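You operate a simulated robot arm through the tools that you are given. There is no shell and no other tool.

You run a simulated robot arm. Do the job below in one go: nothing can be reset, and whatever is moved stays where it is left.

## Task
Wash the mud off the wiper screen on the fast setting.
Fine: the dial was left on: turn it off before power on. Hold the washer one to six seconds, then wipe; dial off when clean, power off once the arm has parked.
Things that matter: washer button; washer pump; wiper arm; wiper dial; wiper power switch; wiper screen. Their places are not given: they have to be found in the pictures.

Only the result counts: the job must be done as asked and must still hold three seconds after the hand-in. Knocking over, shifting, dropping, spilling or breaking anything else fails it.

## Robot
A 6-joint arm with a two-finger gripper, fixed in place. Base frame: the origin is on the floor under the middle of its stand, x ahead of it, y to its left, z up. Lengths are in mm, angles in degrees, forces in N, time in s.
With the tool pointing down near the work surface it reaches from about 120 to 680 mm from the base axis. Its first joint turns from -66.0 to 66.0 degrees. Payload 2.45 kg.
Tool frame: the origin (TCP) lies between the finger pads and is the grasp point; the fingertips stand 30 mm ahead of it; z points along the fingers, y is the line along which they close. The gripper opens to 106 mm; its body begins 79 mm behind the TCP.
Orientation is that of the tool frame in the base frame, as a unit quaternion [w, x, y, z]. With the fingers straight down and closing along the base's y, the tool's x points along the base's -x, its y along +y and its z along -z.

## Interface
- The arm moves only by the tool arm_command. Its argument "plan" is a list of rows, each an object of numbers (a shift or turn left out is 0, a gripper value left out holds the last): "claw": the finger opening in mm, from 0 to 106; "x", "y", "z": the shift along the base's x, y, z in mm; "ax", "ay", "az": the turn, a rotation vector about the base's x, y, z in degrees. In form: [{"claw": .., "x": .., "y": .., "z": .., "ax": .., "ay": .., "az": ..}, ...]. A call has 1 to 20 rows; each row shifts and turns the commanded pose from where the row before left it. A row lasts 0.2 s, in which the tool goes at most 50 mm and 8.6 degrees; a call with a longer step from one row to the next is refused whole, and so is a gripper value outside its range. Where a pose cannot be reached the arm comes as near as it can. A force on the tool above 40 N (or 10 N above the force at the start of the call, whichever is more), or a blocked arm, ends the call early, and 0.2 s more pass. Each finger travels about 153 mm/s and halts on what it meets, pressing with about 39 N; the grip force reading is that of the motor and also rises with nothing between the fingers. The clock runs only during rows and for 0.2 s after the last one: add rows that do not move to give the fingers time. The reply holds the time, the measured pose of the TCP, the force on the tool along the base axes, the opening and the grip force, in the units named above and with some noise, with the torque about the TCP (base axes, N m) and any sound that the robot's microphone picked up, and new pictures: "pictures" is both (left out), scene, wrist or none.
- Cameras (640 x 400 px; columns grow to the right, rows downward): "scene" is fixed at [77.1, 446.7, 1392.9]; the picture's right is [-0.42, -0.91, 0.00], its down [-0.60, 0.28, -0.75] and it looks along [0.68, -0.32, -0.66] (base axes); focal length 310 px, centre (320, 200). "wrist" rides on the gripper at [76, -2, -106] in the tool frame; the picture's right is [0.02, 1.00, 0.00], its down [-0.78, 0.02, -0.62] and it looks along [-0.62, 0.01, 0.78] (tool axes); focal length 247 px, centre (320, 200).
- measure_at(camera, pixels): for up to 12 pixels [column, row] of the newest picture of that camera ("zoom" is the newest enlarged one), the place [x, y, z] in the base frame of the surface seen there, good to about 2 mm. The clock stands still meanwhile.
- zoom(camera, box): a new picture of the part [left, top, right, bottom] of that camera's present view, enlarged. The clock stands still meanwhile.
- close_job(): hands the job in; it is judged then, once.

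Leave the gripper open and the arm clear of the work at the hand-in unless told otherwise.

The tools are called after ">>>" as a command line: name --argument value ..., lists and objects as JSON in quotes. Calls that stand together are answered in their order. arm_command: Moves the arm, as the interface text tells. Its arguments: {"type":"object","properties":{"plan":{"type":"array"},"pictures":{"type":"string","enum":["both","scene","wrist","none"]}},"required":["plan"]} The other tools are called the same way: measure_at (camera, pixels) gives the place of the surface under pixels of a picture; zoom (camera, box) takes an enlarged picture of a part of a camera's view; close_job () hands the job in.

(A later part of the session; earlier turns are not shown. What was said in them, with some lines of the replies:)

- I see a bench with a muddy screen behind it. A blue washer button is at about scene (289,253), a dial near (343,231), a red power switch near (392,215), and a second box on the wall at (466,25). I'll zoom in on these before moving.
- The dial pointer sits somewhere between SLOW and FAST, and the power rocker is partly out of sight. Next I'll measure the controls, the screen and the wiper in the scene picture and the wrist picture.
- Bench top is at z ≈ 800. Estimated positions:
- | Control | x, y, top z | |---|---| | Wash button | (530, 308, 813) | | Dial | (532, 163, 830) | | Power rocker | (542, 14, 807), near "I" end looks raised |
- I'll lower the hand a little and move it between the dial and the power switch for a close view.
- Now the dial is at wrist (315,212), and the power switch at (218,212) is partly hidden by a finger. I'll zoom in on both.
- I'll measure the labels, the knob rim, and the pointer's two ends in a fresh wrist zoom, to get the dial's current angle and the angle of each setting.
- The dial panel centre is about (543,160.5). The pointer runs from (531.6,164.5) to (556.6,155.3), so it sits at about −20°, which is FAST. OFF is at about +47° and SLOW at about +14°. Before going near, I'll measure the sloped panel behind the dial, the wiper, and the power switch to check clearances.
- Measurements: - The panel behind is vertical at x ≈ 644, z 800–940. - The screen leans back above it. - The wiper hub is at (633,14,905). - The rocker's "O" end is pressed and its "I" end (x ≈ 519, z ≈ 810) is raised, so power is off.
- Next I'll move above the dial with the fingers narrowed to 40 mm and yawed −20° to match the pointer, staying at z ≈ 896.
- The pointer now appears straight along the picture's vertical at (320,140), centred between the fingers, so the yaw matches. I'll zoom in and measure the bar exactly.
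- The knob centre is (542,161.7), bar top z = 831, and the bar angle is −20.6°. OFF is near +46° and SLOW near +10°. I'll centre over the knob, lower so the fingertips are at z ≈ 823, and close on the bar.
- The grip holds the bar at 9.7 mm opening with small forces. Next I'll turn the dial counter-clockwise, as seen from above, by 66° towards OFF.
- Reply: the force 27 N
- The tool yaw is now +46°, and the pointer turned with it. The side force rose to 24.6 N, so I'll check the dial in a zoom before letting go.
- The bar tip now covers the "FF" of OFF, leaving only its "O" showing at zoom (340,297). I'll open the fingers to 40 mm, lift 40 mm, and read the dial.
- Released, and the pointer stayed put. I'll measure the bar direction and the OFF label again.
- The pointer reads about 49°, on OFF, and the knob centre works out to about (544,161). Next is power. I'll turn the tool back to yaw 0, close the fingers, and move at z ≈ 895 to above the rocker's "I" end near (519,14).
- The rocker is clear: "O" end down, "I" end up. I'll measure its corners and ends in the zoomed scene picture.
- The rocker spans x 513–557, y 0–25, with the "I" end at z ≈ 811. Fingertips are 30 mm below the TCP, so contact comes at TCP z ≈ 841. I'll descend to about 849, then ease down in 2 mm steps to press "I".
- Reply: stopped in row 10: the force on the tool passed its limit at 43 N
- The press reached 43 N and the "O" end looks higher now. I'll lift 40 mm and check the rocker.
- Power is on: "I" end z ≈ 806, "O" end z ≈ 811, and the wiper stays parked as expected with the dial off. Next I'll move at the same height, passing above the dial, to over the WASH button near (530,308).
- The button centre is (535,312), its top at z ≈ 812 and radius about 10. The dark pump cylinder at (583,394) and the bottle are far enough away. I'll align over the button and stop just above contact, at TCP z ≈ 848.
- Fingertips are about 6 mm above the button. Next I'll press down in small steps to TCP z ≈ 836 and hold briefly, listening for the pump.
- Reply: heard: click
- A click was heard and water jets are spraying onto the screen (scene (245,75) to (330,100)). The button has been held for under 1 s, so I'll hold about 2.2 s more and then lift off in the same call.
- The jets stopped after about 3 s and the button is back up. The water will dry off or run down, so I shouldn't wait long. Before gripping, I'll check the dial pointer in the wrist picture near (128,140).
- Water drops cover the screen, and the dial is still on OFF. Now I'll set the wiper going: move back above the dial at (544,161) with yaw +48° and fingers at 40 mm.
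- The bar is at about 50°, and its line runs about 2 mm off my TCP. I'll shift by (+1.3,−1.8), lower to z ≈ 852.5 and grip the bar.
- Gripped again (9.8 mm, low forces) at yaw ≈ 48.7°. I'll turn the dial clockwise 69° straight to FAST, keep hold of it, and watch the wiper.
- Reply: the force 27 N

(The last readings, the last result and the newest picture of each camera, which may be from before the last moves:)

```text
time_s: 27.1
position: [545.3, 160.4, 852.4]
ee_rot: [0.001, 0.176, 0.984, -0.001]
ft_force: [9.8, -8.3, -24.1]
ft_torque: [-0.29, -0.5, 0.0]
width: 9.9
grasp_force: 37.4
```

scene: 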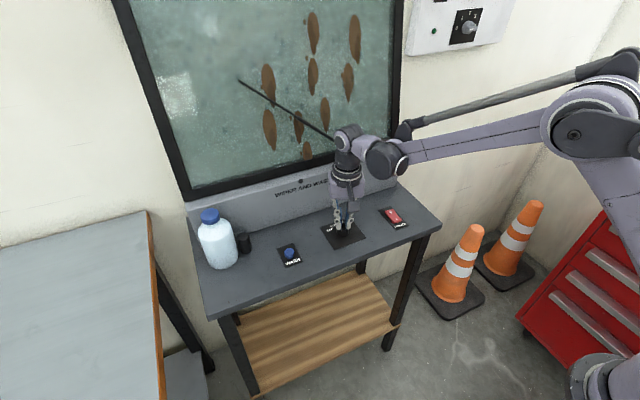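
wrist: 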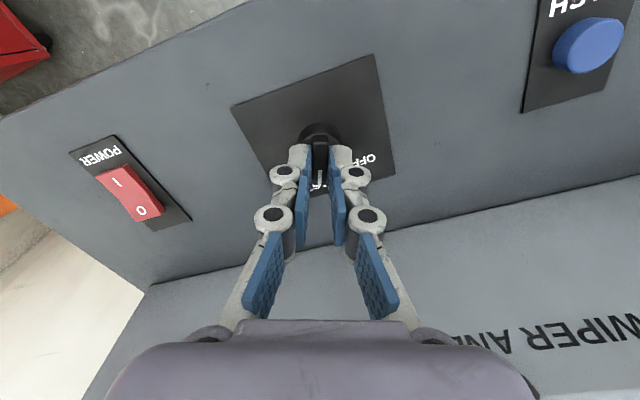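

The wiper is now sweeping; its tip is at scene (240,80). The tool yaw is −20.3°, which is FAST. I'll hold still for about a second and look again.

>>> arm_command --plan '[{}, {}, {}, {}]' --pictures "scene"

>>> zoom --camera "scene" --box '[120, 0, 420, 190]'

>>> zoom --camera "wrist" --box '[224, 100, 416, 220]'

```text
time_s: 28.1
position: [544.8, 158.9, 852.4]
ee_rot: [0.001, 0.175, 0.985, -0.001]
ft_force: [6.8, -9.9, -24.7]
ft_torque: [-0.25, -0.32, -0.03]
width: 9.8
grasp_force: 37.1
```

scene: 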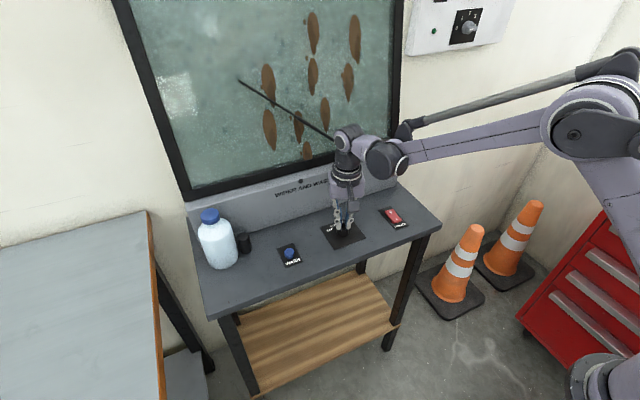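

```text
2.11 times, centred on (270, 95) of scene
```

zoom: 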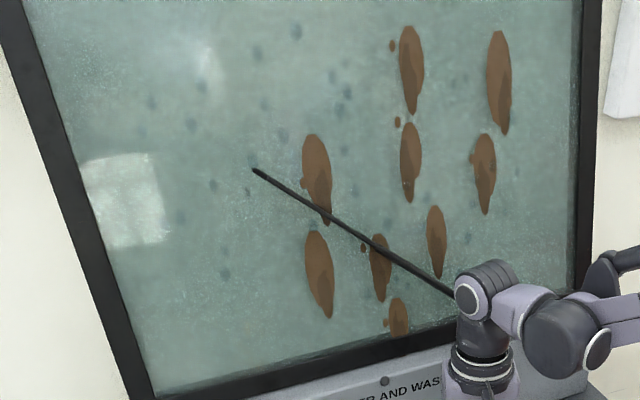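

```text
3.33 times, centred on (320, 160) of wrist
```

zoom: 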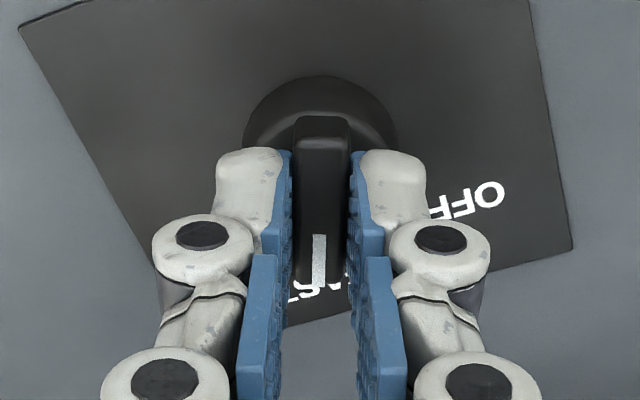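

The wiper is at the very same place as one second ago, and mud remains below it, so it may be stalled. I'll measure the wiper and the robot wrist around where they overlap in the picture, to see whether they touch.

>>> measure_at --camera "scene" --pixels '[[240, 80], [260, 94], [280, 107], [300, 119], [320, 131], [330, 137], [345, 130], [338, 150], [360, 140], [345, 165], [390, 150], [372, 168]]'

>>> zoom --camera "scene" --box '[290, 90, 420, 190]'

```text
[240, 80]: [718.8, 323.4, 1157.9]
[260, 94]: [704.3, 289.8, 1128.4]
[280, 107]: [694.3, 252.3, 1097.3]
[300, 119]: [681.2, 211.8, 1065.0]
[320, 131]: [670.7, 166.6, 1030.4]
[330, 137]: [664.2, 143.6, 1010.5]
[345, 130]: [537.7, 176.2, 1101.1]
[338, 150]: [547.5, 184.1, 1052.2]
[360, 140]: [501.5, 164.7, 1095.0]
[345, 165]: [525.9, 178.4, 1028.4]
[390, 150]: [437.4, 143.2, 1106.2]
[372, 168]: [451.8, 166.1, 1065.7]
```

```text
4.00 times, centred on (355, 140) of scene
```

zoom: 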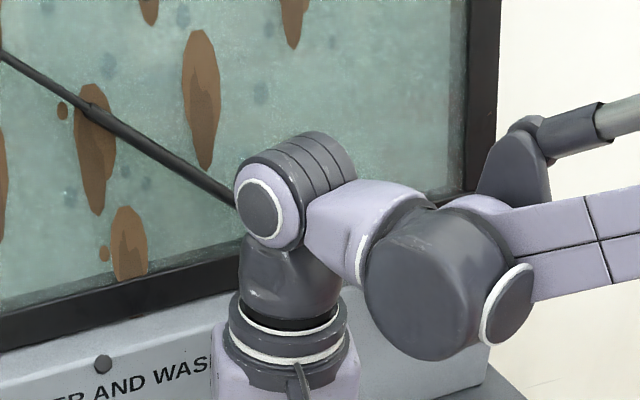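

The wiper is at x ≈ 664–719, more than 100 mm behind the visible side of my wrist (x ≈ 540). To tell a stall from a one-second period, I'll take a picture after an odd, short interval.

>>> arm_command --plan '[{}]' --pictures "both"

```text
time_s: 28.5
position: [545.6, 159.8, 852.2]
ee_rot: [0.0, 0.176, 0.984, 0.0]
ft_force: [5.2, -9.7, -24.8]
ft_torque: [-0.24, -0.27, -0.01]
width: 9.6
grasp_force: 36.7
```

scene: 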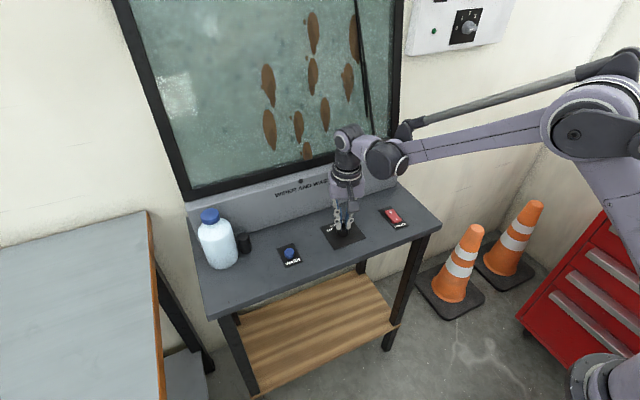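
wrist: 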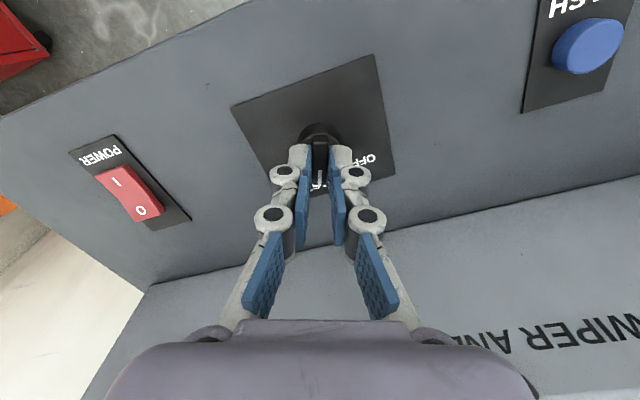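

The wiper is running freely with about a 1 s period; it's now near vertical at scene (360,50). I'll let it wipe about 2 s more and then look at the mud.

>>> arm_command --plan '[{}, {}, {}, {}, {}, {}, {}, {}, {}]' --pictures "scene"

>>> zoom --camera "scene" --box '[120, 0, 420, 190]'

```text
time_s: 30.5
position: [546.1, 159.6, 852.7]
ee_rot: [0.001, 0.175, 0.985, 0.0]
ft_force: [2.6, -10.1, -25.2]
ft_torque: [-0.23, 0.04, -0.04]
width: 10.0
grasp_force: 37.0
```

scene: 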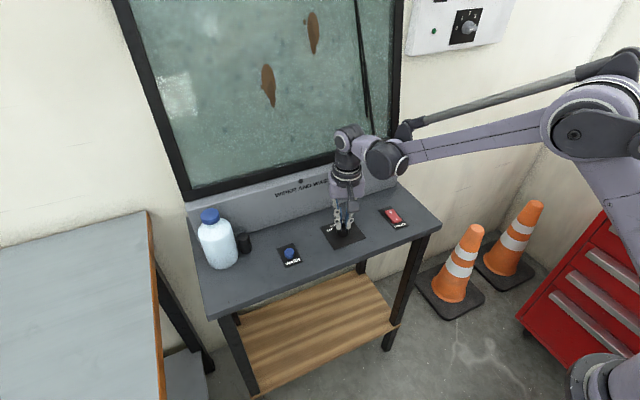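

```text
2.11 times, centred on (270, 95) of scene
```

zoom: 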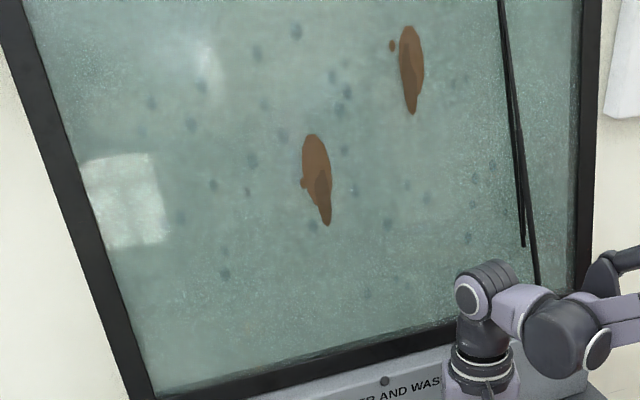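

Only two mud spots remain, at scene (268,85) and (313,32). I'll wipe a little longer and look again.

>>> arm_command --plan '[{}, {}, {}]' --pictures "scene"

>>> zoom --camera "scene" --box '[120, 0, 420, 190]'

```text
time_s: 31.3
position: [544.2, 160.2, 851.8]
ee_rot: [0.0, 0.176, 0.984, -0.001]
ft_force: [1.7, -11.4, -22.9]
ft_torque: [-0.24, 0.02, -0.01]
width: 9.9
grasp_force: 37.5
```

scene: 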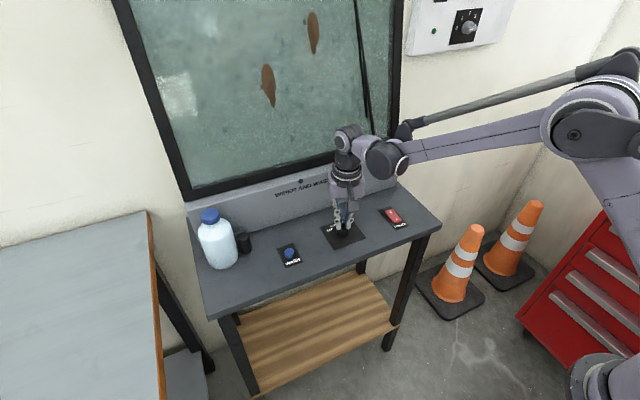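

```text
2.11 times, centred on (270, 95) of scene
```

zoom: 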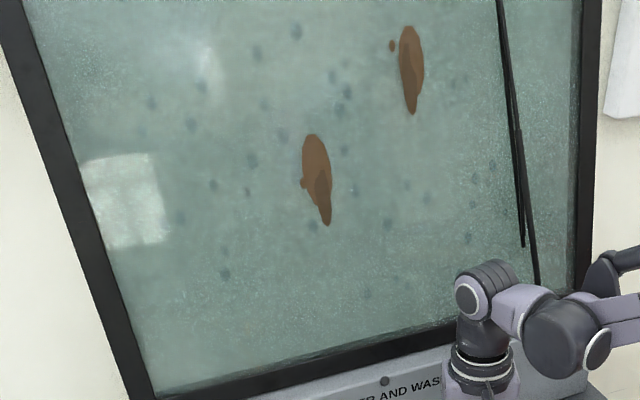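

The wiper shows near vertical again and the two spots are unchanged after 0.8 s. I'll take another look after 0.4 s to make sure it is still moving.

>>> arm_command --plan '[{}]' --pictures "scene"

>>> zoom --camera "scene" --box '[120, 0, 420, 190]'

```text
time_s: 31.7
position: [545.7, 158.4, 853.1]
ee_rot: [0.001, 0.176, 0.984, 0.0]
ft_force: [2.1, -10.3, -23.3]
ft_torque: [-0.22, 0.01, 0.02]
width: 9.7
grasp_force: 37.3
```

scene: 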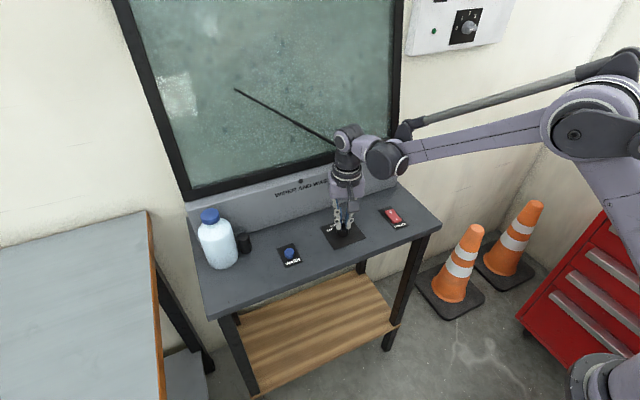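

```text
2.11 times, centred on (270, 95) of scene
```

zoom: 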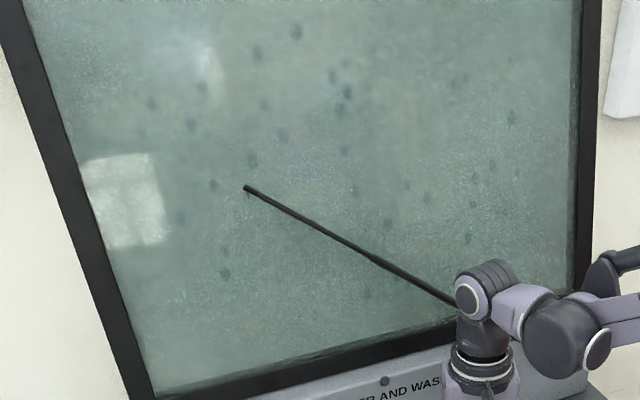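

All visible mud is gone, and the wiper is still moving (tip now at (236,90)). I'll allow one more short pass of 0.4 s, then turn the dial counter-clockwise 69° back to OFF.

>>> arm_command --plan '[{}, {}, {"az": 8.5}, {"az": 8.5}, {"az": 8.5}, {"az": 8.5}, {"az": 8.5}, {"az": 8.5}, {"az": 8.5}, {"az": 8.5}, {"az": 1.5}, {}]' --pictures "both"

>>> zoom --camera "wrist" --box '[224, 100, 416, 220]'

>>> zoom --camera "scene" --box '[120, 0, 420, 190]'

```text
time_s: 34.3
position: [545.5, 159.8, 852.6]
ee_rot: [0.001, -0.418, 0.908, 0.001]
ft_force: [6.5, -1.2, -11.7]
ft_torque: [-0.37, 0.12, 0.02]
width: 10.0
grasp_force: 37.1
```

scene: 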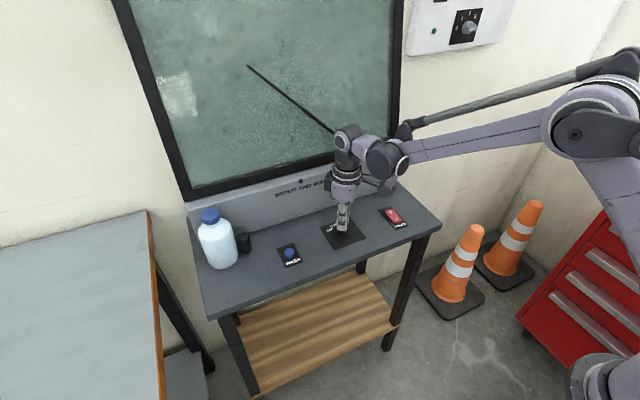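
wrist: 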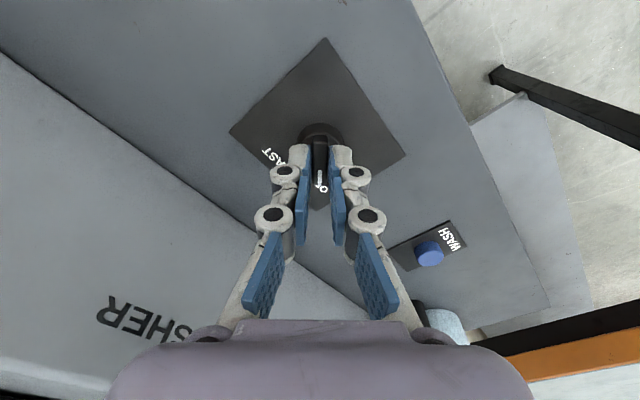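

```text
3.33 times, centred on (320, 160) of wrist
```

zoom: 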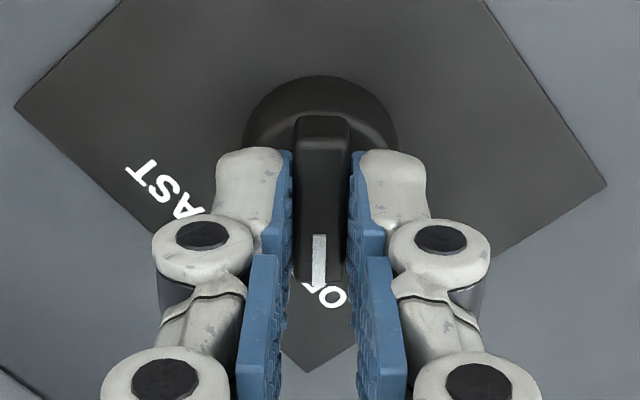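

```text
2.11 times, centred on (270, 95) of scene
```

zoom: 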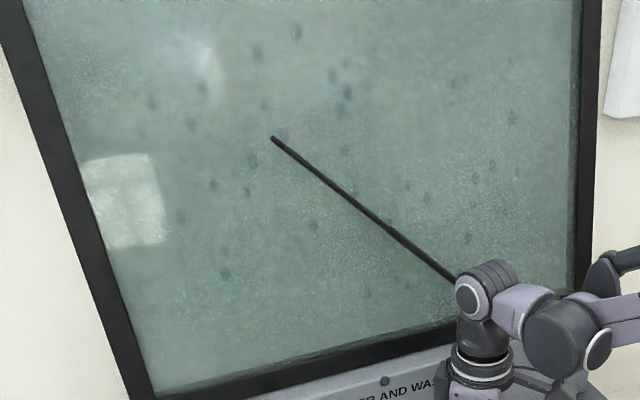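

The pointer is back at OFF (yaw ≈ 49°), the screen is clean, and the wiper is presumably heading to park. I'll open the fingers, lift off, and check both.

>>> arm_command --plan '[{"claw": 40}, {}, {"z": 14}, {"z": 14}, {"z": 14}, {}]' --pictures "both"

>>> zoom --camera "scene" --box '[120, 0, 420, 190]'

>>> zoom --camera "wrist" --box '[240, 80, 400, 180]'

```text
time_s: 35.7
position: [542.3, 160.1, 895.2]
ee_rot: [0.001, -0.417, 0.909, 0.001]
ft_force: [-0.1, -0.3, -0.4]
ft_torque: [0.02, -0.02, -0.02]
width: 40.1
grasp_force: 0.0
```

scene: 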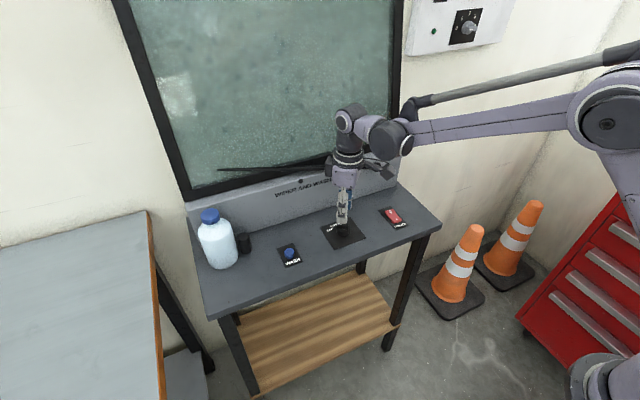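
wrist: 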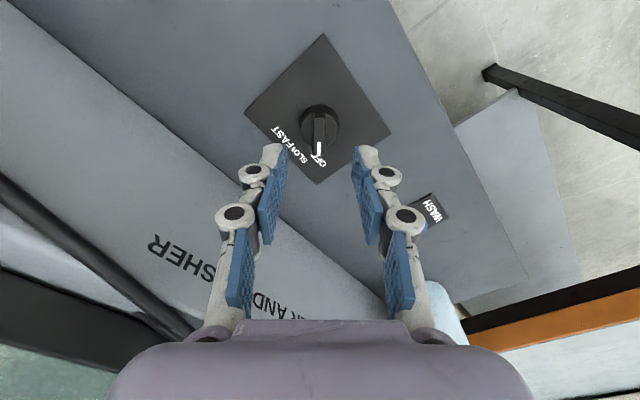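

```text
2.11 times, centred on (270, 95) of scene
```

zoom: 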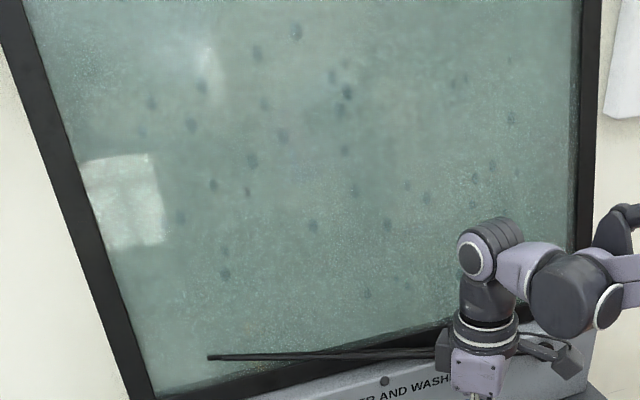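

```text
4.00 times, centred on (320, 130) of wrist
```

zoom: 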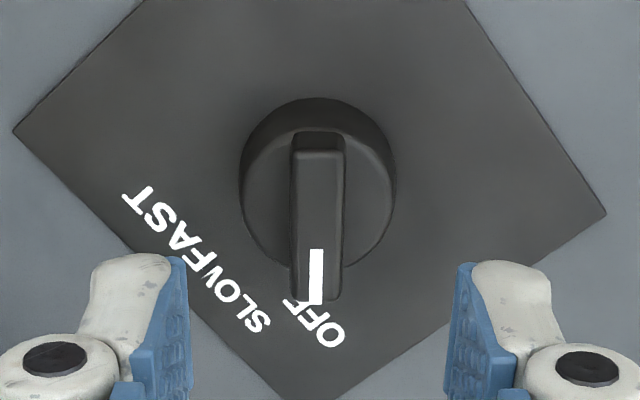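

The wiper is parked again along the bottom (tip at scene (218,169), same as at the start), the screen is clean, and the pointer is on OFF. Next I'll close the fingers, turn to yaw 0, and move above the rocker's "O" end near (552,13) to power off.

>>> arm_command --plan '[{"claw": 0, "x": 1.5, "y": -20, "az": -8}, {"x": 1.5, "y": -25, "az": -8.3}, {"x": 1.5, "y": -25, "az": -8.3}, {"x": 1.5, "y": -25, "az": -8.3}, {"x": 1.5, "y": -25, "az": -8.3}, {"x": 1.5, "y": -20, "az": -8.1}, {"y": -7}, {}]' --pictures "both"

>>> zoom --camera "scene" --box '[354, 190, 434, 240]'

>>> zoom --camera "scene" --box '[120, 0, 420, 190]'

```text
time_s: 37.5
position: [554.3, 12.1, 895.2]
ee_rot: [0.0, 0.0, 1.0, 0.0]
ft_force: [0.0, 0.0, 0.2]
ft_torque: [-0.03, -0.05, -0.01]
width: 0.1
grasp_force: 28.3
```

scene: 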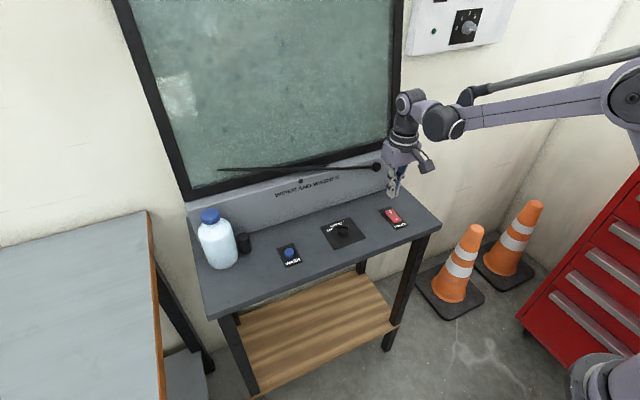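
wrist: 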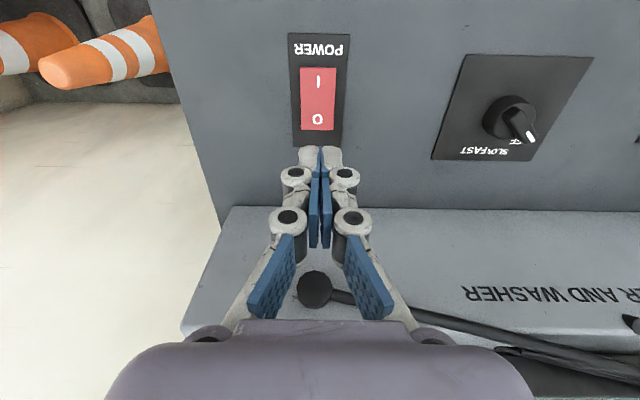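

```text
8.00 times, centred on (394, 215) of scene
```

zoom: 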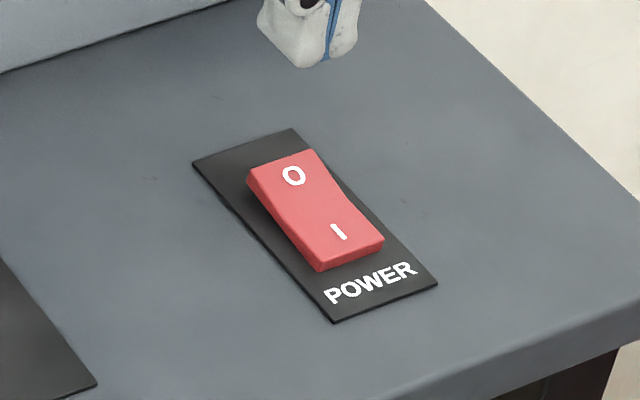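

```text
2.11 times, centred on (270, 95) of scene
```

zoom: 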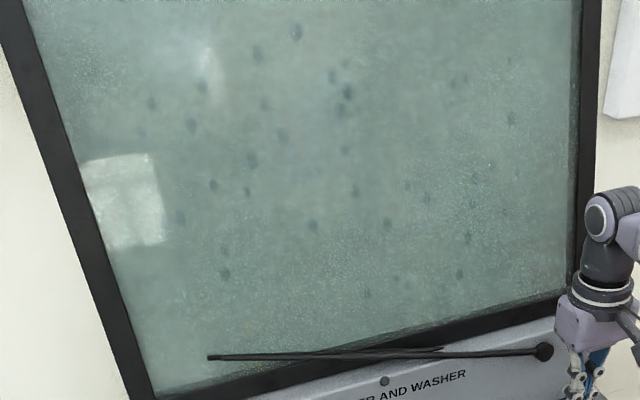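

The screen is clean, the wiper is parked, and the whole arm is in view. The rocker's "O" end is raised at z ≈ 811. I'll shift 3 mm back and press "O" the same careful way.

>>> arm_command --plan '[{"x": -3, "z": -16}, {"z": -16}, {"z": -14}, {"z": -3}, {"z": -2}, {"z": -2}, {"z": -2}, {"z": -2}, {"z": -2}, {"z": -2}]' --pictures "both"

>>> zoom --camera "scene" --box '[354, 190, 434, 240]'

```text
time_s: 39.6
position: [551.2, 12.2, 837.4]
ee_rot: [0.001, 0.001, 1.0, 0.0]
ft_force: [-0.6, 0.2, 7.3]
ft_torque: [-0.01, 0.12, 0.01]
width: 6.3
grasp_force: 28.6
stopped in row 10: the force on the tool passed its limit at 46 N (the readings are from after the stop); the commanded pose is now the measured one
```

scene: 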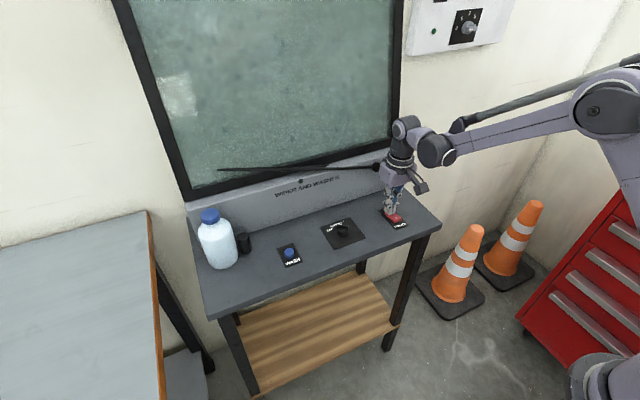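
wrist: 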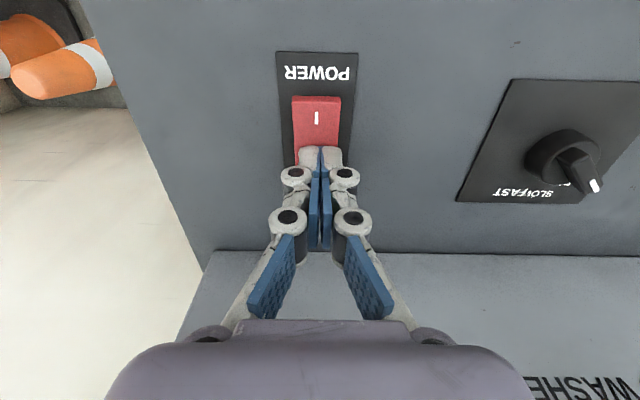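

```text
8.00 times, centred on (394, 215) of scene
```

zoom: 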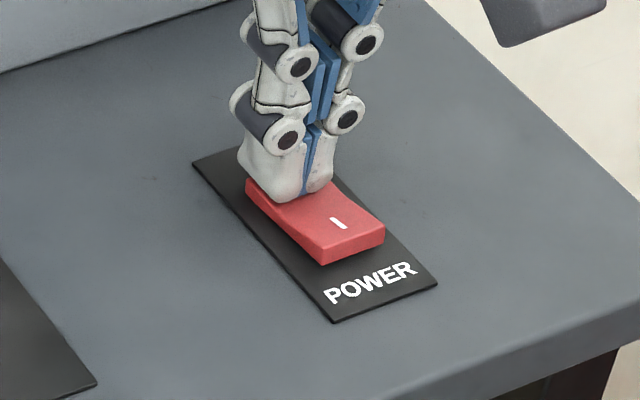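

The "I" end is raised again, so the rocker has flipped to off. I'll lift straight up, back away from the bench, and open the gripper once it's clear.

>>> arm_command --plan '[{"z": 6}, {"z": 16}, {"z": 25}, {"z": 30}, {"x": -20, "z": 30}, {"x": -40, "z": 25}, {"claw": 106, "x": -45, "z": 15}, {"x": -45}, {"x": -40}, {}, {}]' --pictures "both"

>>> zoom --camera "scene" --box '[260, 180, 450, 300]'

>>> zoom --camera "scene" --box '[120, 0, 420, 190]'

>>> measure_at --camera "scene" --pixels '[[396, 218], [389, 211], [397, 219], [220, 169], [245, 170], [289, 252]]'

```text
time_s: 42.0
position: [360.1, 13.3, 986.2]
ee_rot: [0.001, -0.001, 1.0, -0.001]
ft_force: [-0.7, -0.2, 0.3]
ft_torque: [0.03, 0.0, 0.0]
width: 106.1
grasp_force: 0.0
```

scene: 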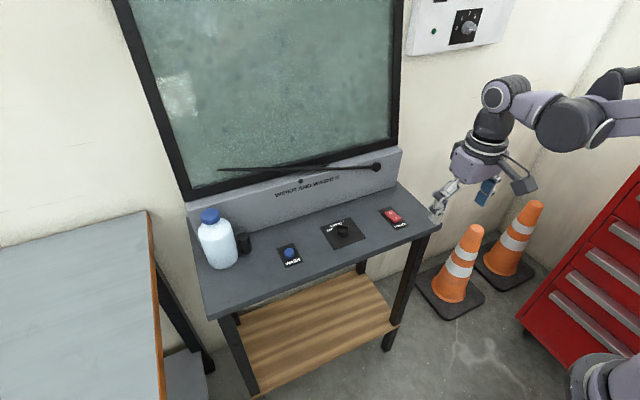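
wrist: 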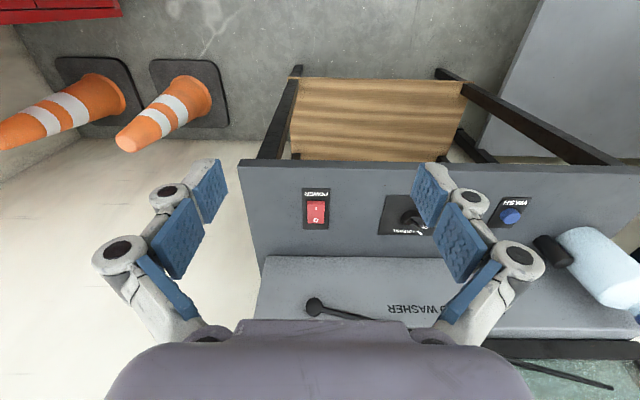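

```text
3.33 times, centred on (355, 240) of scene
```

zoom: 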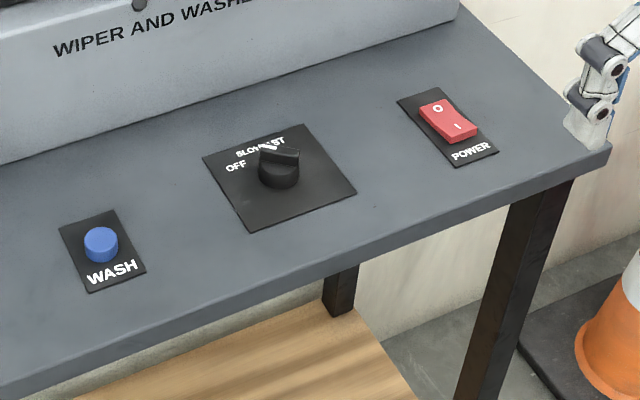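

```text
2.11 times, centred on (270, 95) of scene
```

zoom: 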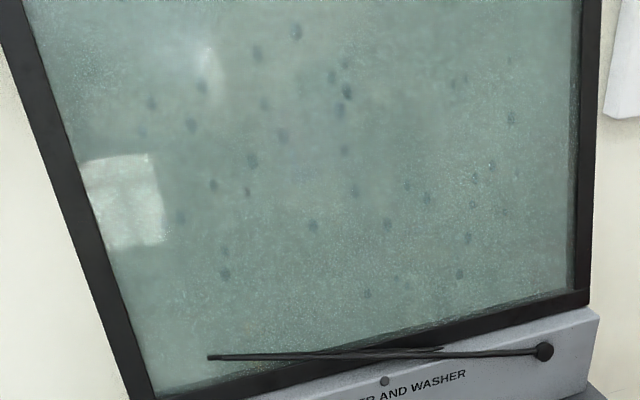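

```text
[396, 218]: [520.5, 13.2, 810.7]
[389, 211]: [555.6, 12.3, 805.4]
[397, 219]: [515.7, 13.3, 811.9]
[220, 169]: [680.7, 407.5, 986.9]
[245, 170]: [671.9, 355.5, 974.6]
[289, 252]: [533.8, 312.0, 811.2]
```

Final check:
- Screen clean, with only water drops left.
- Wiper parked at its starting place: tip (680.7,407.5,986.9) now, (681.4,408.7,986.4) at the start.
- Dial on OFF.
- Power rocker off: "I" end z ≈ 811, "O" end z ≈ 805.
- Wash button up, bottle and pump untouched.
- Gripper open at 106 mm and clear of the bench.

I'm handing the job in now.

>>> close_job

```text
The job is handed in.
```

The wiper screen is washed and the job is handed in. All the mud I could see is gone, leaving only water drops.

The scene camera cuts off the very top of the screen. By my estimate the wiper's reach ends at about the picture's top edge, so I didn't check above it.

1. **Dial off first:** the dial was on FAST, so I turned it to OFF before touching the power.
2. **Power on:** I pressed the "I" end of the rocker. The wiper stayed parked.
3. **Wash:** I held the washer button for about 3 seconds, and water sprayed onto the screen.
4. **Wipe:** I turned the dial to FAST and left it there for about 5 seconds, until the mud was gone. The dial passed briefly through SLOW on the way there and back.
5. **Finish:** I turned the dial to OFF, saw the wiper back at its starting position, then switched the power off.

Nothing else was moved. The gripper is open and the arm is clear of the bench.
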